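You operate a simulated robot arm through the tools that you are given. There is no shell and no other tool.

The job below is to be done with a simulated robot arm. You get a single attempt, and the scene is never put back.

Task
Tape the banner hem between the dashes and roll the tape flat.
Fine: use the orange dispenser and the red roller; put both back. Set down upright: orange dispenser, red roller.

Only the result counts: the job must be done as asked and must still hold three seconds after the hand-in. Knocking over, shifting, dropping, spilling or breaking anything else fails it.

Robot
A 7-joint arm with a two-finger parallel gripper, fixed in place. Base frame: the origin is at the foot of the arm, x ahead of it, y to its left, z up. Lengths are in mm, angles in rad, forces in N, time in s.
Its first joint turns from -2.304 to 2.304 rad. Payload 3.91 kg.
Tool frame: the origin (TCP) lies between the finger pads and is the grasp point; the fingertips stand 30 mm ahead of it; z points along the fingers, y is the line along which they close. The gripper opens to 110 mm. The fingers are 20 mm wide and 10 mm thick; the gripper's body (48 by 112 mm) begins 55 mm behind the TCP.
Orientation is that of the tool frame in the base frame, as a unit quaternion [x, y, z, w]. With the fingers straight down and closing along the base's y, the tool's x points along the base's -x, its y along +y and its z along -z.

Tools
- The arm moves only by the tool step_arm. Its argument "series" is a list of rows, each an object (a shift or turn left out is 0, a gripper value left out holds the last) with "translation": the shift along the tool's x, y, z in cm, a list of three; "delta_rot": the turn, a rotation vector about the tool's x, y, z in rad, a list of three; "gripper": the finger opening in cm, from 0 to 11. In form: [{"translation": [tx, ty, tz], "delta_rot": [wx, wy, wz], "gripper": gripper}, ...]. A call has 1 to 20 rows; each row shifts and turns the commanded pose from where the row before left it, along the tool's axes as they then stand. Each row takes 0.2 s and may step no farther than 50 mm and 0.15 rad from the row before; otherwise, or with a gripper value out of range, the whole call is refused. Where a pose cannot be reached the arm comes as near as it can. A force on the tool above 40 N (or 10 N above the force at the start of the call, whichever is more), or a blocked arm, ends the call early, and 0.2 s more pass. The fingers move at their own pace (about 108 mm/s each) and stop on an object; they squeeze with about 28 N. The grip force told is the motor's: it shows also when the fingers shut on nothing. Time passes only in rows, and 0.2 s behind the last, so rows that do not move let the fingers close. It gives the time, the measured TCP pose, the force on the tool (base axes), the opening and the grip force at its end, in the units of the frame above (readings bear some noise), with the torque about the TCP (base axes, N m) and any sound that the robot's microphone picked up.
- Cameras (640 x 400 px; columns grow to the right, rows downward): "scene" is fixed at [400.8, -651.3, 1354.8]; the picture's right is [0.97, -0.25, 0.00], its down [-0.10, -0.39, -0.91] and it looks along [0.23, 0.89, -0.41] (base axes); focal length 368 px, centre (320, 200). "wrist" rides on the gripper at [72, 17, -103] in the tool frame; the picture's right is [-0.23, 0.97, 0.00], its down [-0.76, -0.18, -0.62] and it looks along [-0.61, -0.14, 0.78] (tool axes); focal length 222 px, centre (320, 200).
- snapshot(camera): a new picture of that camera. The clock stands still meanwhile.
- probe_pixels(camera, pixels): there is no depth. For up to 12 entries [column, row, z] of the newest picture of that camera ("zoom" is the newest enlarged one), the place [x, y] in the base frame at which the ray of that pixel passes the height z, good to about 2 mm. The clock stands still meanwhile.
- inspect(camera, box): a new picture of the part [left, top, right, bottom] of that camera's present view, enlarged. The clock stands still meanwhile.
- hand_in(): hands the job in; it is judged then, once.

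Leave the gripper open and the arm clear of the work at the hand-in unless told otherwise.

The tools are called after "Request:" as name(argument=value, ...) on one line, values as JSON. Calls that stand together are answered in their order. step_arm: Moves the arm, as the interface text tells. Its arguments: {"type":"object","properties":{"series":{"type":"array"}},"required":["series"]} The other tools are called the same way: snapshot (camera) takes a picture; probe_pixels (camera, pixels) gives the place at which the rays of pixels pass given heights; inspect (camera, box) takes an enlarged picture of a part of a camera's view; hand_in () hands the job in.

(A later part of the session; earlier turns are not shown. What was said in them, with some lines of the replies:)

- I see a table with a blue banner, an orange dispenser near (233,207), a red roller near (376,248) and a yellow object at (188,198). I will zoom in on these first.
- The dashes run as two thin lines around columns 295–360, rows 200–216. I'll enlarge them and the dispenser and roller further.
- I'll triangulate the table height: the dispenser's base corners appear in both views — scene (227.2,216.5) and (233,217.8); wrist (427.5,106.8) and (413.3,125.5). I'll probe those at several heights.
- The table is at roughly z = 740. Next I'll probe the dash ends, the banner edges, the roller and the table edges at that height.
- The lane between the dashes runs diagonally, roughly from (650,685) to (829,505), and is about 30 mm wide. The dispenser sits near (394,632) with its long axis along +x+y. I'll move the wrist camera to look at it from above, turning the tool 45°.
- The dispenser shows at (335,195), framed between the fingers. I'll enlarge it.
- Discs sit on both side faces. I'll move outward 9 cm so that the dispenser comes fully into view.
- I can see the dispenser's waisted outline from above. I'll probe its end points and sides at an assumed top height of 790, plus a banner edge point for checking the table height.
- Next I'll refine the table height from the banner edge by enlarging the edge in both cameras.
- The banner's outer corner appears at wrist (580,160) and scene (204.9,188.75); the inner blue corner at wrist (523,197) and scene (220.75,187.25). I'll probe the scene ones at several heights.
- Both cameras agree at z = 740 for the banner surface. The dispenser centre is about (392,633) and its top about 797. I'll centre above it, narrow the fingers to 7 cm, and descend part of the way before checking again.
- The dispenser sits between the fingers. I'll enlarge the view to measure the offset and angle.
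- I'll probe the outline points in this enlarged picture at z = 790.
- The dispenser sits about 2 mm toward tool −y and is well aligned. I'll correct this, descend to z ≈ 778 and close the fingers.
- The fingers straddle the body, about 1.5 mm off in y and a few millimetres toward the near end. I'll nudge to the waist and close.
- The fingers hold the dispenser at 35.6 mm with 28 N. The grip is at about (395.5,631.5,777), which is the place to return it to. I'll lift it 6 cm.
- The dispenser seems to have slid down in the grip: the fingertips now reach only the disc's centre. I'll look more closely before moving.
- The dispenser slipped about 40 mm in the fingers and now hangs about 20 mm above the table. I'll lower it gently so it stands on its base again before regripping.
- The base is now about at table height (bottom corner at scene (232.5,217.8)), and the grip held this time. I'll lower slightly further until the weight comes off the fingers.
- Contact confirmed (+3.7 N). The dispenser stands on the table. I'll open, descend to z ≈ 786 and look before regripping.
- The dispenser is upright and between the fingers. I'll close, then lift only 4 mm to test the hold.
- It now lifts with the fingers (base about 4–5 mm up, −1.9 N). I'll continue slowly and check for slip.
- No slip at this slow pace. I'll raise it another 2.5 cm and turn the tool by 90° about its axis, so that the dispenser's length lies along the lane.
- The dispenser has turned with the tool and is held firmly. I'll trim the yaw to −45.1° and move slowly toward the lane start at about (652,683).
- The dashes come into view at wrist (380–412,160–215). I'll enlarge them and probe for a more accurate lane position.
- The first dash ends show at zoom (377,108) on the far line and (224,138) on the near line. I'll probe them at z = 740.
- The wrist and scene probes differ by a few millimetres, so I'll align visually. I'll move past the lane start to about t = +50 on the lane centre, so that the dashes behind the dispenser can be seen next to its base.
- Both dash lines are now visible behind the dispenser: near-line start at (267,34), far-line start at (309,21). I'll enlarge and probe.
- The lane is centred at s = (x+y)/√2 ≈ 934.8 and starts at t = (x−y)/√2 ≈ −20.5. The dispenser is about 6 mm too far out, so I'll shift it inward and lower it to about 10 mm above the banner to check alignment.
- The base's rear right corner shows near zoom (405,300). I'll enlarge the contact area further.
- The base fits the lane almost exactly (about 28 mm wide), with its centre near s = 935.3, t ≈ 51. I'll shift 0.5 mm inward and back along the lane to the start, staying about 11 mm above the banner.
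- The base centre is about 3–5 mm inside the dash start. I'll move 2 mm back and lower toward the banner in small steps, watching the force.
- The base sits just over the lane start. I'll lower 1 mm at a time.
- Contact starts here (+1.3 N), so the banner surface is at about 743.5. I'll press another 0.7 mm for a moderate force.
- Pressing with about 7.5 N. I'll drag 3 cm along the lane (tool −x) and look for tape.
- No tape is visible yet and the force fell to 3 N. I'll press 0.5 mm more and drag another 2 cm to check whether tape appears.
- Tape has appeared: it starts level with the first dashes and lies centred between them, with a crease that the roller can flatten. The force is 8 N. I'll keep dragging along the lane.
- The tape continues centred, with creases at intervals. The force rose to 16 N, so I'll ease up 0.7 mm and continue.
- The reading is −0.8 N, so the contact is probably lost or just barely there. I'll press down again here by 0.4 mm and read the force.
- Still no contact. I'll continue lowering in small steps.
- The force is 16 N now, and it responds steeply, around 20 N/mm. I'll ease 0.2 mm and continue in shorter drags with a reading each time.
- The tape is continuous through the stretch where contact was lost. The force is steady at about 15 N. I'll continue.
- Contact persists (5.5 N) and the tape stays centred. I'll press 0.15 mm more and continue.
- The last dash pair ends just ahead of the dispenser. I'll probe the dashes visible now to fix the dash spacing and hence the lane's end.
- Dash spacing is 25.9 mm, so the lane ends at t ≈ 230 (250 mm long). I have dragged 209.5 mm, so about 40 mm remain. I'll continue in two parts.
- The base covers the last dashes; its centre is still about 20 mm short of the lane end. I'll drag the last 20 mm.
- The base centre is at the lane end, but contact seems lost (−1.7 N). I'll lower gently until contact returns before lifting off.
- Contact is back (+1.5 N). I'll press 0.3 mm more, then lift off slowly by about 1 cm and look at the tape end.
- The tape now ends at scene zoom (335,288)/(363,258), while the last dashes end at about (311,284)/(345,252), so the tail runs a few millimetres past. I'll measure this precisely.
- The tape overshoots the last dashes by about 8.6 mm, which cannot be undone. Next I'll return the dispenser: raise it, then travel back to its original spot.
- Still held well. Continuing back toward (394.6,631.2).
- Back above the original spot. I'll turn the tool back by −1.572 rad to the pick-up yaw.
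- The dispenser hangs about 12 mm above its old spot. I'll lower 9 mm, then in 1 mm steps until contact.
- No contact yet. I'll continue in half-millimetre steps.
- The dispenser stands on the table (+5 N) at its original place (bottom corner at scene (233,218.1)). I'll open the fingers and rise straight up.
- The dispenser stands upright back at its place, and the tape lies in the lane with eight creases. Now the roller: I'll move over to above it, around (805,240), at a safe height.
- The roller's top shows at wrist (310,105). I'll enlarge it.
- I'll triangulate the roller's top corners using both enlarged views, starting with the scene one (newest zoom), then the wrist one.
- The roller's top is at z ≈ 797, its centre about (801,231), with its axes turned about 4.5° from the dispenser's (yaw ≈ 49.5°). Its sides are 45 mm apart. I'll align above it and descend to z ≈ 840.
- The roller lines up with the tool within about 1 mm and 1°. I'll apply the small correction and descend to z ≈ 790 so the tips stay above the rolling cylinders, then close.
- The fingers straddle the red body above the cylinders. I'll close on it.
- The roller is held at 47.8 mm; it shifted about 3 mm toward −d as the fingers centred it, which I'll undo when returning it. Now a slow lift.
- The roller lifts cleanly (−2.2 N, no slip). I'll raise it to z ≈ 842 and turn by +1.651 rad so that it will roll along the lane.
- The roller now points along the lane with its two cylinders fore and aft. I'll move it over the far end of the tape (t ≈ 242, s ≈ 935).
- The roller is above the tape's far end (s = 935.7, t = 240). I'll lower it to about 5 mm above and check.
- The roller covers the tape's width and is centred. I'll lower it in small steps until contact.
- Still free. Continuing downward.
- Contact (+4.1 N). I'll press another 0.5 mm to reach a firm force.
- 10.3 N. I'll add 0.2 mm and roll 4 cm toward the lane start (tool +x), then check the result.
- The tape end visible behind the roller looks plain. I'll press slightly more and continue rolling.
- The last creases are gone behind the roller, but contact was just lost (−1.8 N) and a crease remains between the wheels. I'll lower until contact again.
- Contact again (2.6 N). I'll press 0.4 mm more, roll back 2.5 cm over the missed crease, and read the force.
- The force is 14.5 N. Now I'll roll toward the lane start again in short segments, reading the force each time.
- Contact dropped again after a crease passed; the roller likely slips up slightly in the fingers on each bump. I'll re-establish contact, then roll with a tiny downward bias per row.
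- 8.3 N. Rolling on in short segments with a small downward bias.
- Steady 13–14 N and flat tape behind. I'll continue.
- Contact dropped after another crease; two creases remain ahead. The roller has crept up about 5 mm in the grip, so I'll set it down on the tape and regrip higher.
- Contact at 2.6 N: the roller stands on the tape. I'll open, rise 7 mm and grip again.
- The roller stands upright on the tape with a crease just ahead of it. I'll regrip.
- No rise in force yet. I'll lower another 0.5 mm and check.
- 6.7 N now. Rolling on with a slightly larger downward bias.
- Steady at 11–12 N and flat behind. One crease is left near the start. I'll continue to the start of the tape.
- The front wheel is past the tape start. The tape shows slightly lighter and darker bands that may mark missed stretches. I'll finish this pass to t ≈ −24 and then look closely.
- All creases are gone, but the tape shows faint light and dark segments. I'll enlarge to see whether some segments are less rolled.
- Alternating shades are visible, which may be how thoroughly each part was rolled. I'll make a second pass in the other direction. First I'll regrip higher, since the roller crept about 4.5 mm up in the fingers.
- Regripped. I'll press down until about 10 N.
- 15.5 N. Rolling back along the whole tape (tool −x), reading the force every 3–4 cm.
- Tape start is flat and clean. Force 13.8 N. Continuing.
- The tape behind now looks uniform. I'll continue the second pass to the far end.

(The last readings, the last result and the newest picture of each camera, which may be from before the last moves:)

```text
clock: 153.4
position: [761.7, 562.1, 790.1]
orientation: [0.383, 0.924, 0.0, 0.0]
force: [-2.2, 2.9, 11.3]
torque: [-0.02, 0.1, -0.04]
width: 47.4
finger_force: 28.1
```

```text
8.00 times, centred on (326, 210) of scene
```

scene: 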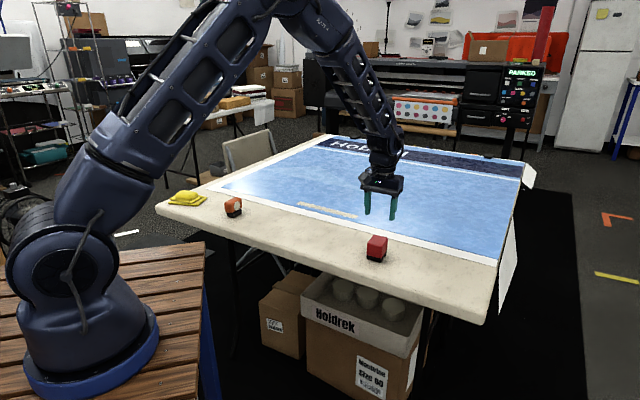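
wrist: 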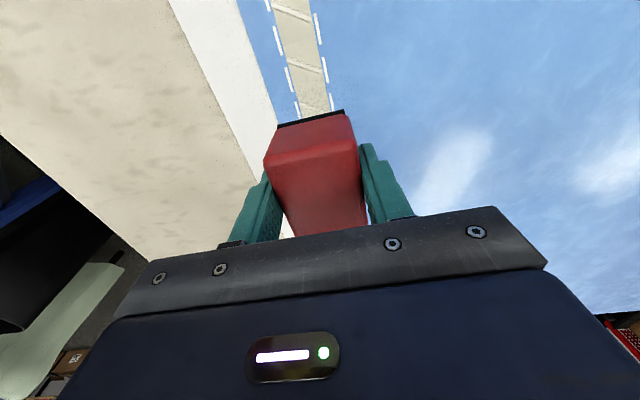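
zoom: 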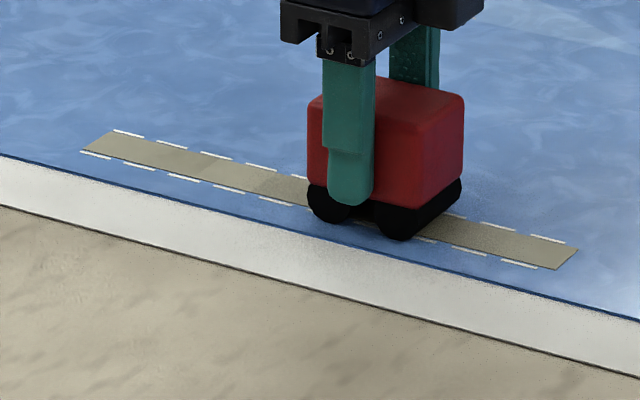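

I see a shade boundary near t ≈ 74: the tape consists of about 32 mm segments, one of them (t ≈ 42–74) slightly lighter. I'll finish this pass first, then inspect all segments.

Request:
step_arm(series=[{"translation": [-0.4, 0, 0.005]}, {"translation": [-0.4, 0, 0.005]}, {"translation": [-0.4, 0, 0.005]}, {"translation": [-0.4, 0, 0.005]}, {"translation": [-0.4, 0, 0.005]}])

Request:
step_arm(series=[{"translation": [-0.4, 0, 0.005]}, {"translation": [-0.4, 0, 0.005]}, {"translation": [-0.4, 0, 0.005]}, {"translation": [-0.4, 0, 0.005]}, {"translation": [-0.4, 0, 0.005]}])

Request:
step_arm(series=[{"translation": [-0.4, 0, 0.005]}, {"translation": [-0.4, 0, 0.005]}, {"translation": [-0.4, 0, 0.005]}, {"translation": [-0.4, 0, 0.005]}, {"translation": [-0.4, 0, 0.005]}])

Request:
step_arm(series=[{"translation": [-0.4, 0, 0.005]}, {"translation": [-0.4, 0, 0.005]}, {"translation": [-0.4, 0, 0.005]}, {"translation": [-0.4, 0, 0.005]}, {"translation": [-0.4, 0, 0.005]}])

Request:
inspect(camera="wrist", box=[220, 0, 400, 160])

Request:
inspect(camera="scene", box=[286, 185, 366, 235])

```text
clock: 154.6
position: [775.8, 547.9, 790.6]
orientation: [0.383, 0.924, 0.0, 0.0]
force: [-1.5, 3.3, 11.1]
torque: [0.12, 0.02, -0.02]
width: 47.6
finger_force: 28.0
```

```text
clock: 155.8
position: [788.9, 532.8, 790.8]
orientation: [0.383, 0.924, 0.0, 0.0]
force: [-2.0, 2.8, 9.4]
torque: [0.06, 0.06, -0.08]
width: 47.6
finger_force: 28.0
```

```text
clock: 157.0
position: [803.8, 519.1, 788.6]
orientation: [0.382, 0.924, 0.0, 0.0]
force: [-4.7, 1.8, 14.0]
torque: [0.01, 0.1, -0.04]
width: 47.6
finger_force: 28.2
```

```text
clock: 158.2
position: [818.0, 504.3, 788.9]
orientation: [0.382, 0.924, 0.0, -0.001]
force: [-1.4, 0.2, 7.1]
torque: [0.0, -0.03, -0.01]
width: 47.5
finger_force: 28.0
```

```text
2.50 times, centred on (310, 80) of wrist
```

zoom: 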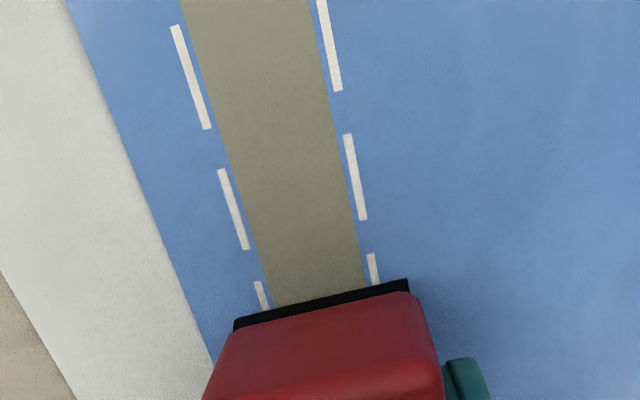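

```text
8.00 times, centred on (326, 210) of scene
```

zoom: 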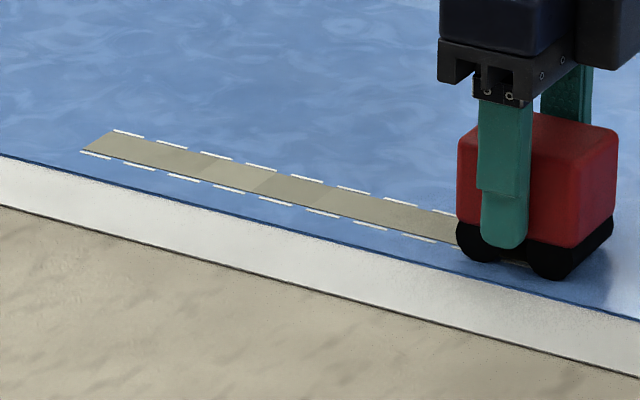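

Another 2 cm to reach the tape's far end.

Request:
step_arm(series=[{"translation": [-0.4, 0, 0.01]}, {"translation": [-0.4, 0, 0.005]}, {"translation": [-0.4, 0, 0.005]}, {"translation": [-0.4, 0, 0.005]}, {"translation": [-0.4, 0, 0.005]}])

Request:
inspect(camera="scene", box=[292, 198, 324, 218])

Request:
inspect(camera="scene", box=[318, 203, 350, 223])

Request:
inspect(camera="wrist", box=[220, 0, 400, 160])

```text
clock: 159.4
position: [830.2, 490.5, 789.4]
orientation: [0.383, 0.924, 0.0, 0.0]
force: [-0.2, -0.5, -0.2]
torque: [0.03, -0.01, -0.01]
width: 47.8
finger_force: 27.7
```

```text
16.00 times, centred on (308, 208) of scene
```

zoom: 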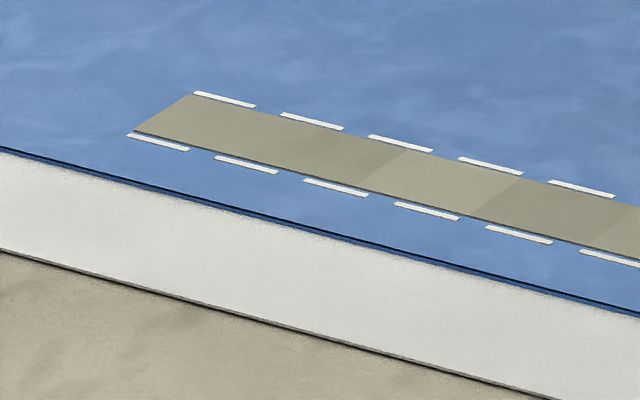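

```text
16.00 times, centred on (334, 213) of scene
```

zoom: 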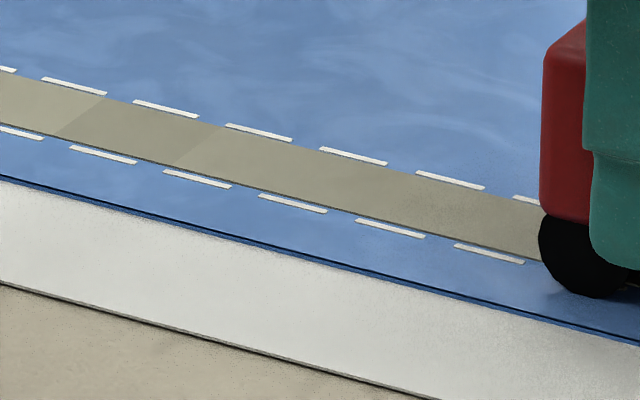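

```text
2.50 times, centred on (310, 80) of wrist
```

zoom: 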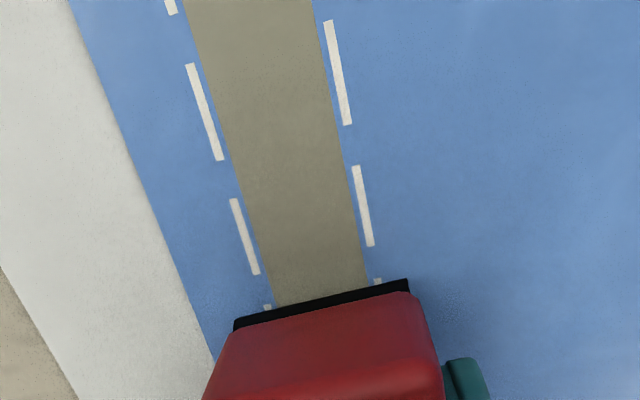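

One segment (t ≈ 42–74) stays visibly lighter than its neighbours. I'll make a third pass toward the start with firm force, concentrating on that stretch. First I'll set down and regrip higher.

Request:
step_arm(series=[{"translation": [0, 0, 0.05]}, {"translation": [0, 0, 0]}])

Request:
step_arm(series=[{"gripper": 6}, {"gripper": 6}, {"translation": [0, 0, -0.4]}, {"translation": [0, 0, -0.3]}, {"translation": [0, 0, 0]}, {"gripper": 3}, {"gripper": 3}, {"gripper": 3}, {"gripper": 3}])

Request:
step_arm(series=[{"translation": [0, 0, 0.06]}, {"translation": [0, 0, 0]}])

```text
clock: 160.0
position: [831.9, 490.7, 788.7]
orientation: [0.382, 0.924, 0.001, 0.0]
force: [-0.4, -0.5, 0.6]
torque: [-0.02, -0.01, 0.03]
width: 47.7
finger_force: 28.0
```

```text
clock: 162.0
position: [832.9, 490.7, 795.3]
orientation: [0.383, 0.924, 0.0, 0.0]
force: [0.3, 0.2, 0.0]
torque: [0.0, 0.01, 0.03]
width: 47.6
finger_force: 28.1
```

```text
clock: 162.6
position: [832.3, 491.1, 795.7]
orientation: [0.382, 0.924, 0.0, 0.0]
force: [-0.2, -1.8, 7.5]
torque: [-0.17, 0.13, -0.01]
width: 47.8
finger_force: 27.8
```

7.5 N. I'll add 0.3 mm and roll toward the start.

Request:
step_arm(series=[{"translation": [0, 0, 0.03]}, {"translation": [0.2, 0, 0]}, {"translation": [0.4, 0, 0.005]}, {"translation": [0.4, 0, 0.005]}, {"translation": [0.4, 0, 0.005]}, {"translation": [0.4, 0, 0.005]}])

Request:
step_arm(series=[{"translation": [0.4, 0, 0.007]}, {"translation": [0.4, 0, 0.007]}, {"translation": [0.4, 0, 0.007]}, {"translation": [0.4, 0, 0.007]}, {"translation": [0.4, 0, 0.007]}])

Request:
step_arm(series=[{"translation": [0.4, 0, 0.007]}, {"translation": [0.4, 0, 0.007]}, {"translation": [0.4, 0, 0.007]}, {"translation": [0.4, 0, 0.007]}, {"translation": [0.4, 0, 0.007]}])

Request:
step_arm(series=[{"translation": [0.4, 0, 0.007]}, {"translation": [0.4, 0, 0.007]}, {"translation": [0.4, 0, 0.007]}, {"translation": [0.4, 0, 0.007]}, {"translation": [0.4, 0, 0.007]}])

```text
clock: 164.0
position: [819.0, 503.6, 793.6]
orientation: [0.382, 0.924, 0.0, 0.0]
force: [2.5, -3.0, 13.4]
torque: [-0.1, -0.12, 0.06]
width: 47.5
finger_force: 28.1
```

```text
clock: 165.2
position: [805.4, 517.3, 793.9]
orientation: [0.383, 0.924, 0.0, 0.0]
force: [2.6, -2.5, 12.0]
torque: [-0.06, -0.06, 0.03]
width: 47.7
finger_force: 28.1
```

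```text
clock: 166.4
position: [790.3, 532.6, 792.5]
orientation: [0.383, 0.924, -0.001, 0.0]
force: [1.2, -1.6, 11.9]
torque: [-0.04, -0.03, 0.02]
width: 47.7
finger_force: 28.4
```

```text
clock: 167.6
position: [777.5, 547.3, 791.5]
orientation: [0.383, 0.924, 0.0, 0.0]
force: [3.6, -1.3, 11.4]
torque: [-0.08, -0.14, 0.02]
width: 47.8
finger_force: 27.9
```

Steady at 11–13 N all along. Continuing the third pass.

Request:
step_arm(series=[{"translation": [0.4, 0, 0.007]}, {"translation": [0.4, 0, 0.007]}, {"translation": [0.4, 0, 0.007]}, {"translation": [0.4, 0, 0.007]}, {"translation": [0.4, 0, 0.007]}])

Request:
step_arm(series=[{"translation": [0.4, 0, 0.007]}, {"translation": [0.4, 0, 0.007]}, {"translation": [0.4, 0, 0.007]}, {"translation": [0.4, 0, 0.007]}, {"translation": [0.4, 0, 0.007]}])

Request:
step_arm(series=[{"translation": [0.4, 0, 0.007]}, {"translation": [0.4, 0, 0.007]}, {"translation": [0.4, 0, 0.007]}, {"translation": [0.4, 0, 0.007]}, {"translation": [0.4, 0, 0.007]}])

Request:
step_arm(series=[{"translation": [0.4, 0, 0.01]}, {"translation": [0.4, 0, 0.01]}, {"translation": [0.4, 0, 0.01]}, {"translation": [0.4, 0, 0.01]}, {"translation": [0.4, 0, 0.01]}])

Request:
inspect(camera="scene", box=[286, 185, 366, 235])

```text
clock: 168.8
position: [763.0, 561.3, 791.8]
orientation: [0.383, 0.924, 0.0, 0.0]
force: [1.7, -2.0, 7.7]
torque: [-0.04, -0.01, 0.07]
width: 47.8
finger_force: 27.7
```

```text
clock: 170.0
position: [748.1, 575.9, 791.9]
orientation: [0.382, 0.924, 0.001, 0.001]
force: [2.5, -2.3, 13.9]
torque: [-0.09, 0.07, 0.04]
width: 47.7
finger_force: 27.1
```

```text
clock: 171.2
position: [733.4, 589.0, 790.5]
orientation: [0.383, 0.924, 0.0, 0.001]
force: [3.3, -3.0, 14.7]
torque: [-0.16, -0.09, 0.02]
width: 47.7
finger_force: 28.2
```

```text
clock: 172.4
position: [720.1, 603.7, 789.8]
orientation: [0.383, 0.924, -0.001, 0.0]
force: [2.0, -4.0, 13.0]
torque: [-0.07, -0.08, -0.01]
width: 47.7
finger_force: 27.8
```

```text
8.00 times, centred on (326, 210) of scene
```

zoom: 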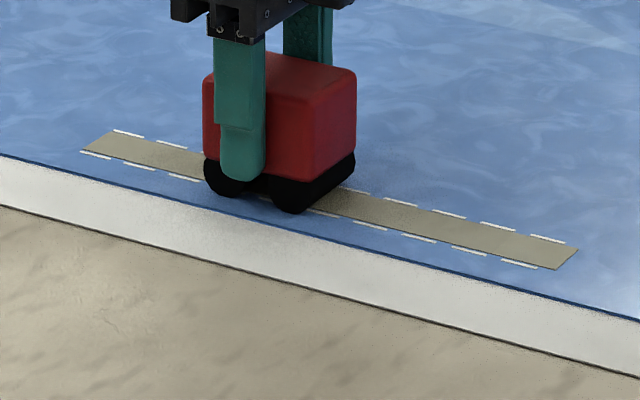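

Now over the lighter segment and on to the start.

Request:
step_arm(series=[{"translation": [0.4, 0, 0.01]}, {"translation": [0.4, 0, 0.01]}, {"translation": [0.4, 0, 0.01]}, {"translation": [0.4, 0, 0.01]}, {"translation": [0.4, 0, 0.01]}])

Request:
step_arm(series=[{"translation": [0.4, 0, 0.01]}, {"translation": [0.4, 0, 0.01]}, {"translation": [0.4, 0, 0.01]}, {"translation": [0.4, 0, 0.01]}, {"translation": [0.4, 0, 0.01]}])

Request:
step_arm(series=[{"translation": [0.4, 0, 0.01]}, {"translation": [0.4, 0, 0.01]}, {"translation": [0.4, 0, 0.01]}, {"translation": [0.4, 0, 0.01]}, {"translation": [0.4, 0, 0.01]}])

Request:
step_arm(series=[{"translation": [0.4, 0, 0.01]}, {"translation": [0.4, 0, 0.01]}, {"translation": [0.4, 0, 0.01]}, {"translation": [0.4, 0, 0.01]}, {"translation": [0.4, 0, 0.01]}])

Request:
step_arm(series=[{"translation": [0.4, 0, 0.01]}, {"translation": [0.4, 0, 0.01]}, {"translation": [0.4, 0, 0.01]}, {"translation": [0.4, 0, 0.01]}, {"translation": [0.4, 0, 0.01]}, {"translation": [0.3, 0, 0]}])

Request:
inspect(camera="scene", box=[286, 185, 366, 235])

```text
clock: 173.6
position: [706.5, 617.2, 790.0]
orientation: [0.382, 0.924, 0.001, 0.0]
force: [2.4, -3.3, 14.9]
torque: [-0.14, -0.01, 0.01]
width: 47.9
finger_force: 28.4
```

```text
clock: 174.8
position: [691.4, 630.6, 788.6]
orientation: [0.382, 0.924, 0.0, 0.0]
force: [2.1, -1.5, 6.6]
torque: [0.01, -0.01, -0.02]
width: 47.4
finger_force: 28.0
```

```text
clock: 176.0
position: [677.6, 646.1, 789.5]
orientation: [0.383, 0.924, 0.0, 0.0]
force: [2.9, -2.7, 12.8]
torque: [-0.07, -0.08, 0.05]
width: 47.8
finger_force: 28.3
```

```text
clock: 177.2
position: [662.4, 659.5, 786.8]
orientation: [0.382, 0.924, 0.0, 0.0]
force: [1.5, -1.9, 7.7]
torque: [0.06, -0.07, 0.02]
width: 47.6
finger_force: 28.1
```

```text
clock: 178.6
position: [647.2, 674.1, 788.0]
orientation: [0.383, 0.924, 0.0, 0.0]
force: [3.2, -2.4, 13.9]
torque: [-0.07, -0.01, 0.04]
width: 47.7
finger_force: 27.8
```

```text
8.00 times, centred on (326, 210) of scene
```

zoom: 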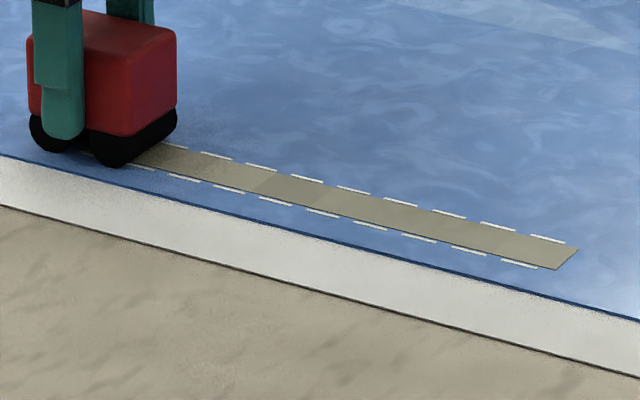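

Contact held through the whole third pass, and all creases are flat. The faint tint differences did not change, so they seem to belong to the tape itself. I'll lift the roller off slowly.

Request:
step_arm(series=[{"translation": [0, 0, -0.1]}, {"translation": [0, 0, -0.2]}, {"translation": [0, 0, -0.3]}, {"translation": [0, 0, -0.4]}, {"translation": [0, 0, -0.5]}, {"translation": [0, 0, -0.6]}, {"translation": [0, 0, -0.6]}, {"translation": [0, 0, -0.6]}, {"translation": [0, 0, -0.6]}, {"translation": [0, 0, -0.6]}, {"translation": [0, 0, -0.5]}, {"translation": [0, 0, -0.3]}, {"translation": [0, 0, 0]}])

Request:
inspect(camera="scene", box=[270, 170, 350, 220])

```text
clock: 181.4
position: [647.3, 676.1, 840.1]
orientation: [0.382, 0.924, 0.0, 0.0]
force: [0.4, 0.4, -0.8]
torque: [-0.01, 0.0, 0.0]
width: 47.7
finger_force: 28.2
```

```text
8.00 times, centred on (310, 195) of scene
```

zoom: 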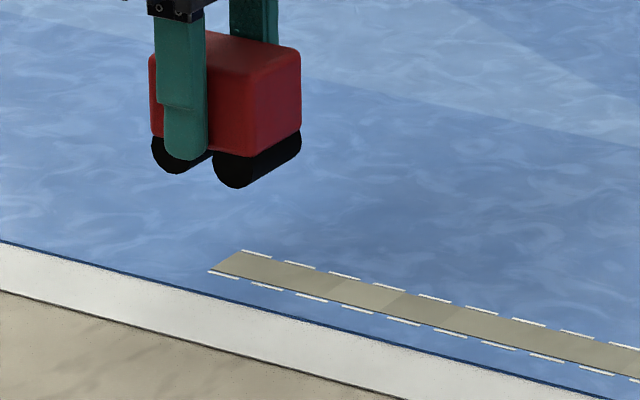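

The roller is held well. On the way back I'll travel along the lane so the wrist camera can check the tape from above.

Request:
step_arm(series=[{"translation": [-0.4, 0, 0]}, {"translation": [-0.8, 0, 0]}, {"translation": [-1.2, 0, 0]}, {"translation": [-1.2, 0, 0]}, {"translation": [-1.2, 0, 0]}, {"translation": [-1.2, 0, 0]}, {"translation": [-1.2, 0, 0]}, {"translation": [-1.2, 0, 0]}, {"translation": [-1.2, 0, 0]}, {"translation": [-1.2, 0, 0]}, {"translation": [-1.2, 0, 0]}, {"translation": [-0.8, 0, 0]}, {"translation": [-0.4, 0, 0]}, {"translation": [0, 0, 0]}])

Request:
inspect(camera="wrist", box=[230, 0, 390, 120])

```text
clock: 184.4
position: [739.9, 583.1, 840.8]
orientation: [0.383, 0.924, 0.001, 0.0]
force: [0.0, -1.4, -1.9]
torque: [-0.04, 0.0, 0.0]
width: 47.6
finger_force: 28.2
```

```text
3.33 times, centred on (310, 60) of wrist
```

zoom: 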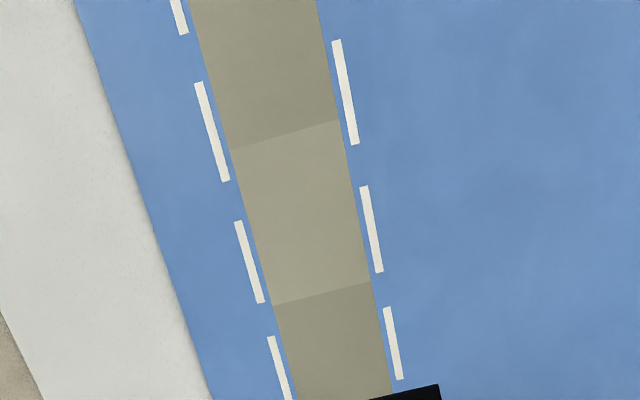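

The tape is continuous and flat here; the lighter segment looks the same after three passes, so it is simply a tint. I'll continue along the lane to check the rest.

Request:
step_arm(series=[{"translation": [-0.4, 0, 0]}, {"translation": [-0.8, 0, 0]}, {"translation": [-1.2, 0, 0]}, {"translation": [-1.2, 0, 0]}, {"translation": [-1.2, 0, 0]}, {"translation": [-1.2, 0, 0]}, {"translation": [-1.2, 0, 0]}, {"translation": [-1.2, 0, 0]}, {"translation": [-1.2, 0, 0]}, {"translation": [-1.0, 0, 0]}, {"translation": [-0.8, 0, 0]}, {"translation": [-0.4, 0, 0]}, {"translation": [0, 0, 0]}])

Request:
inspect(camera="wrist", box=[230, 0, 390, 120])

```text
clock: 187.2
position: [824.1, 498.4, 839.6]
orientation: [0.382, 0.924, -0.001, 0.0]
force: [0.2, 0.0, -1.1]
torque: [0.01, -0.01, -0.01]
width: 47.6
finger_force: 28.4
```

```text
3.33 times, centred on (310, 60) of wrist
```

zoom: 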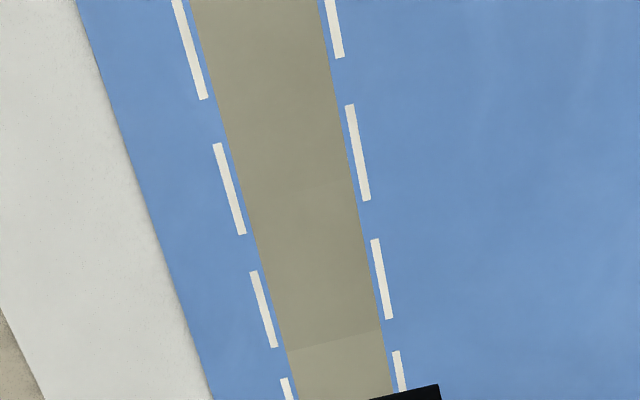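

The rest of the tape is flat and centred too. Now I'll take the roller back above its home near (800.6,227).

Request:
step_arm(series=[{"translation": [-0.257, -0.306, 0]}, {"translation": [-0.514, -0.612, 0]}, {"translation": [-0.772, -0.918, 0]}, {"translation": [-0.772, -0.918, 0]}, {"translation": [-0.772, -0.918, 0]}, {"translation": [-0.772, -0.918, 0]}, {"translation": [-0.772, -0.918, 0]}, {"translation": [-0.772, -0.918, 0]}, {"translation": [-0.772, -0.918, 0]}, {"translation": [-0.772, -0.918, 0]}, {"translation": [-0.772, -0.918, 0]}, {"translation": [-0.772, -0.918, 0]}, {"translation": [-0.772, -0.918, 0]}, {"translation": [-0.772, -0.918, 0]}, {"translation": [-0.772, -0.918, 0]}, {"translation": [-0.772, -0.918, 0]}, {"translation": [-0.772, -0.918, 0]}, {"translation": [-0.772, -0.918, 0]}])

Request:
step_arm(series=[{"translation": [-0.772, -0.918, 0]}, {"translation": [-0.772, -0.918, 0]}, {"translation": [-0.772, -0.918, 0]}, {"translation": [-0.772, -0.918, 0]}, {"translation": [-0.643, -0.765, 0]}, {"translation": [-0.45, -0.536, 0]}, {"translation": [-0.257, -0.306, 0]}, {"translation": [0, 0, 0]}])

```text
clock: 191.0
position: [807.0, 296.9, 839.5]
orientation: [0.383, 0.924, -0.001, 0.0]
force: [-0.6, 0.0, -2.5]
torque: [-0.03, 0.01, -0.01]
width: 47.7
finger_force: 27.9
```

```text
clock: 192.8
position: [799.5, 228.0, 838.7]
orientation: [0.383, 0.924, 0.0, 0.0]
force: [1.0, 0.2, -1.1]
torque: [0.0, 0.02, -0.06]
width: 47.5
finger_force: 28.0
```

Above the roller's home. I'll turn the tool back by −1.651 rad.

Request:
step_arm(series=[{"delta_rot": [0, 0, -0.05]}, {"delta_rot": [0, 0, -0.08]}, {"delta_rot": [0, 0, -0.08]}, {"delta_rot": [0, 0, -0.08]}, {"delta_rot": [0, 0, -0.08]}, {"delta_rot": [0, 0, -0.08]}, {"delta_rot": [0, 0, -0.08]}, {"delta_rot": [0, 0, -0.08]}, {"delta_rot": [0, 0, -0.08]}, {"delta_rot": [0, 0, -0.08]}, {"delta_rot": [0, 0, -0.08]}, {"delta_rot": [0, 0, -0.08]}, {"delta_rot": [0, 0, -0.08]}])

Request:
step_arm(series=[{"delta_rot": [0, 0, -0.08]}, {"delta_rot": [0, 0, -0.08]}, {"delta_rot": [0, 0, -0.08]}, {"delta_rot": [0, 0, -0.08]}, {"delta_rot": [0, 0, -0.08]}, {"delta_rot": [0, 0, -0.08]}, {"delta_rot": [0, 0, -0.08]}, {"delta_rot": [0, 0, -0.081]}, {"delta_rot": [0, 0, 0]}])

Request:
inspect(camera="scene", box=[346, 210, 410, 270])

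Request:
snapshot(camera="wrist")

```text
clock: 195.6
position: [799.8, 228.3, 840.7]
orientation: [-0.112, 0.994, 0.0, 0.0]
force: [0.3, -0.4, -1.1]
torque: [0.0, 0.01, -0.02]
width: 47.8
finger_force: 28.1
```

```text
clock: 197.6
position: [800.3, 226.7, 839.8]
orientation: [-0.42, 0.908, 0.0, 0.001]
force: [0.9, -0.1, -1.8]
torque: [-0.02, 0.01, -0.01]
width: 47.9
finger_force: 28.5
```

```text
6.67 times, centred on (378, 240) of scene
```

zoom: 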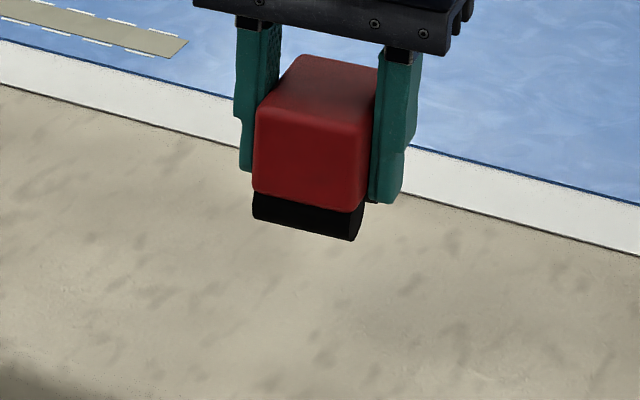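

```text
taken
```

wrist: 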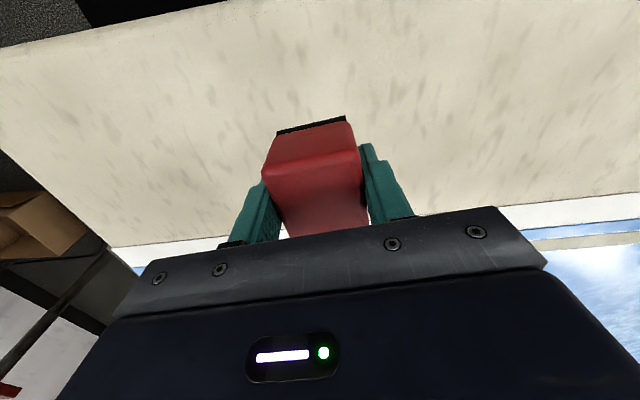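

The roller hangs upright about 55 mm above the table. I'll lower 4.7 cm and compare with the original picture.

Request:
step_arm(series=[{"translation": [0, 0, 0.3]}, {"translation": [0, 0, 0.6]}, {"translation": [0, 0, 0.7]}, {"translation": [0, 0, 0.7]}, {"translation": [0, 0, 0.7]}, {"translation": [0, 0, 0.7]}, {"translation": [0, 0, 0.6]}, {"translation": [0, 0, 0.3]}, {"translation": [0, 0, 0.1]}, {"translation": [0, 0, 0]}])

Request:
inspect(camera="scene", box=[356, 228, 396, 268])

```text
clock: 199.8
position: [798.0, 226.0, 793.5]
orientation: [-0.419, 0.908, 0.001, 0.0]
force: [0.2, 0.1, -1.7]
torque: [0.01, -0.01, -0.01]
width: 47.6
finger_force: 28.1
```

```text
10.00 times, centred on (376, 248) of scene
```

zoom: 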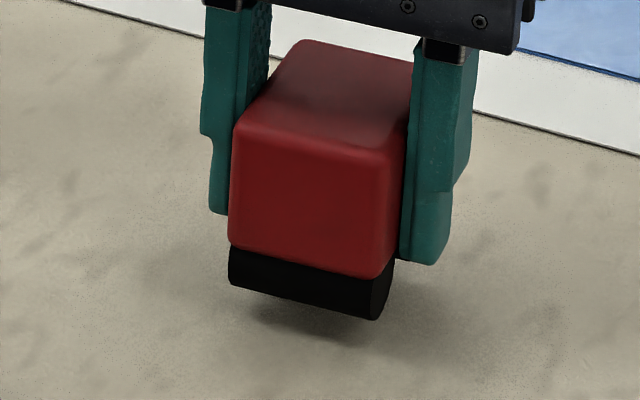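

The roller is directly over its original footprint (wheel corners within 1–2 mm). I'll lower the remaining millimetres until contact.

Request:
step_arm(series=[{"translation": [0, 0, 0.3]}, {"translation": [0, 0, 0.2]}, {"translation": [0, 0, 0.1]}, {"translation": [0, 0, 0]}])

Request:
step_arm(series=[{"translation": [0, 0, 0.1]}, {"translation": [0, 0, 0]}])

Request:
step_arm(series=[{"translation": [0, 0, 0.08]}, {"translation": [0, 0, 0]}])

```text
clock: 200.8
position: [799.3, 226.4, 787.6]
orientation: [-0.418, 0.908, 0.0, -0.001]
force: [0.2, 1.0, -1.0]
torque: [0.01, -0.02, -0.02]
width: 47.7
finger_force: 28.2
```

```text
clock: 201.4
position: [799.6, 226.4, 785.8]
orientation: [-0.418, 0.908, -0.001, 0.0]
force: [0.4, -0.7, -1.9]
torque: [0.01, 0.03, 0.03]
width: 47.8
finger_force: 28.1
```

```text
clock: 202.0
position: [798.8, 227.0, 786.7]
orientation: [-0.419, 0.908, 0.0, 0.001]
force: [-0.7, 0.4, -1.6]
torque: [0.02, 0.01, 0.02]
width: 47.5
finger_force: 28.4
```

Request:
step_arm(series=[{"translation": [0, 0, 0.08]}, {"translation": [0, 0, 0]}])

Request:
step_arm(series=[{"translation": [0, 0, 0.06]}, {"translation": [0, 0, 0]}])

Request:
inspect(camera="scene", box=[356, 228, 396, 268])

```text
clock: 202.6
position: [800.2, 226.5, 784.7]
orientation: [-0.419, 0.908, -0.001, 0.0]
force: [0.4, 0.5, -2.0]
torque: [0.03, 0.0, 0.02]
width: 47.7
finger_force: 28.0
```

```text
clock: 203.2
position: [799.5, 227.5, 785.6]
orientation: [-0.419, 0.908, 0.0, 0.0]
force: [-4.2, 0.5, 12.4]
torque: [-0.25, 0.35, -0.05]
width: 47.5
finger_force: 28.1
```

```text
10.00 times, centred on (376, 248) of scene
```

zoom: 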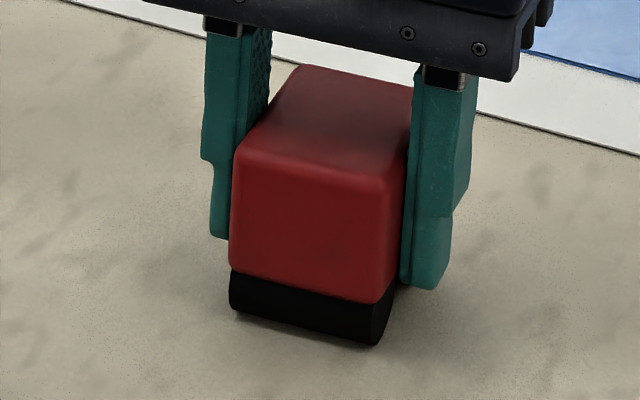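

Contact (12.4 N). I'll ease off 0.5 mm, open the fingers and rise straight up.

Request:
step_arm(series=[{"translation": [0, 0, -0.04]}, {"translation": [0, 0, 0]}])

Request:
step_arm(series=[{"gripper": 7.5}, {"gripper": 7.5}, {"gripper": 7.5}, {"translation": [0, 0, -0.5]}, {"translation": [0, 0, -1.5]}, {"translation": [0, 0, -2.5]}, {"translation": [0, 0, -3.0]}, {"translation": [0, 0, -4.0]}, {"translation": [0, 0, -4.0]}, {"translation": [0, 0, 0]}])

Request:
inspect(camera="scene", box=[356, 228, 396, 268])

Request:
snapshot(camera="scene")

```text
clock: 203.8
position: [800.4, 225.2, 784.0]
orientation: [-0.419, 0.908, 0.001, -0.001]
force: [-0.6, -1.0, -2.3]
torque: [0.03, 0.03, 0.0]
width: 47.7
finger_force: 28.0
```

```text
clock: 206.0
position: [801.8, 226.9, 940.5]
orientation: [-0.418, 0.908, 0.0, -0.001]
force: [-0.9, 0.5, -0.2]
torque: [-0.03, -0.02, 0.0]
width: 75.0
finger_force: 0.0
```

```text
10.00 times, centred on (376, 248) of scene
```

zoom: 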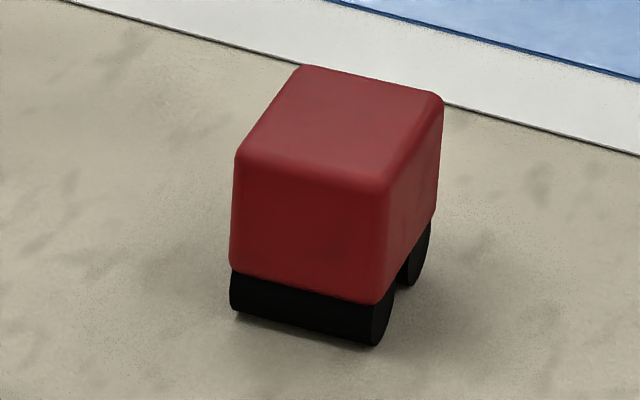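

```text
taken
```

scene: 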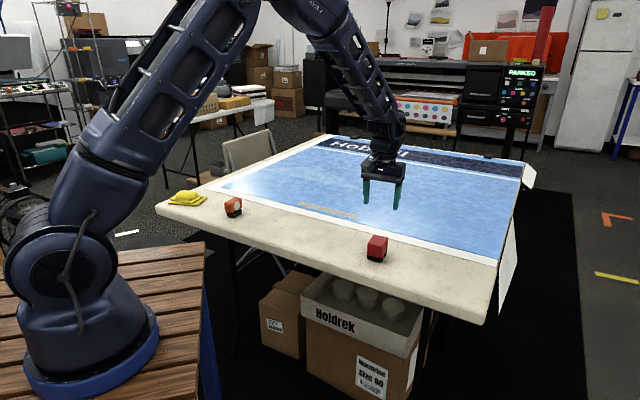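

The roller stands upright at its original spot, and the arm is clear. I'll do a last check of the tape, the dispenser and the banner corner.

Request:
inspect(camera="scene", box=[286, 190, 366, 240])

Request:
inspect(camera="scene", box=[190, 170, 270, 220])

Request:
snapshot(camera="wrist")

```text
8.00 times, centred on (326, 215) of scene
```

zoom: 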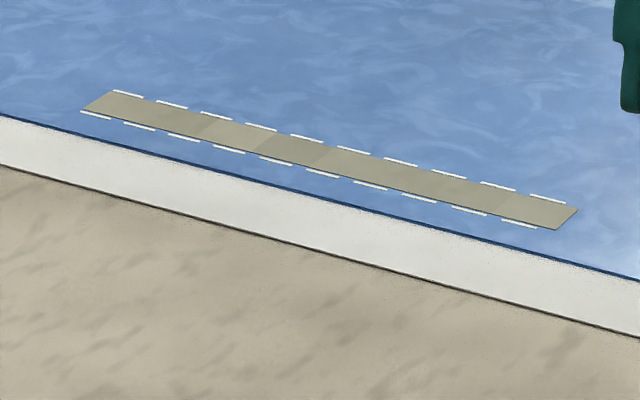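

```text
8.00 times, centred on (230, 195) of scene
```

zoom: 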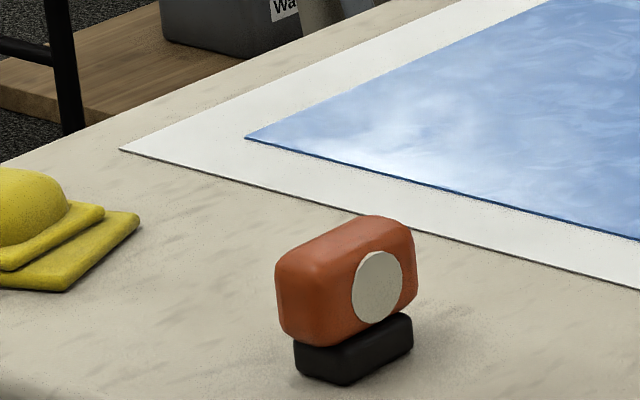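

```text
taken
```

wrist: 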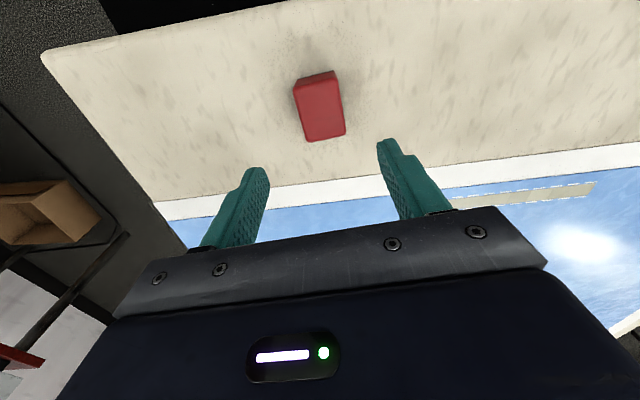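

The tape lies flat and continuous in the lane. Both tools stand upright at their original spots, the banner and cloth have not moved, and the gripper is open and clear above. The one flaw is that the tape runs about 8.6 mm past the last dashes. I'm handing in.

Request:
hand_in()

```text
The job is handed in.
```

The hem is taped between the dashes and rolled flat. The orange dispenser and red roller are back where they started, both upright. The job is handed in, and I haven't seen a result from the judging.

- **Tape position:** it starts level with the first dashes and sits centred between the two lines. It runs about 8.6 mm past the last dashes, and I had no way to trim it.
- **Rolling:** I rolled the tape three times, mostly at about 7–15 N. All eight creases are gone. A few sections of the tape look slightly lighter or darker than the rest. Extra passes didn't change that, so I took it as tint rather than a missed spot.
- **Dispenser slip:** on the first pick-up the dispenser slid down in the fingers and hung about 20 mm above the table. I lowered it upright and gripped it again, so it was not dropped.
- **Brief loss of contact:** the dispenser lifted off the banner briefly twice while laying tape. The tape has no gap at either place.
- **Return positions:** the dispenser and roller are within about 1–2 mm of where they stood. The banner and yellow cloth look unmoved in the last picture.
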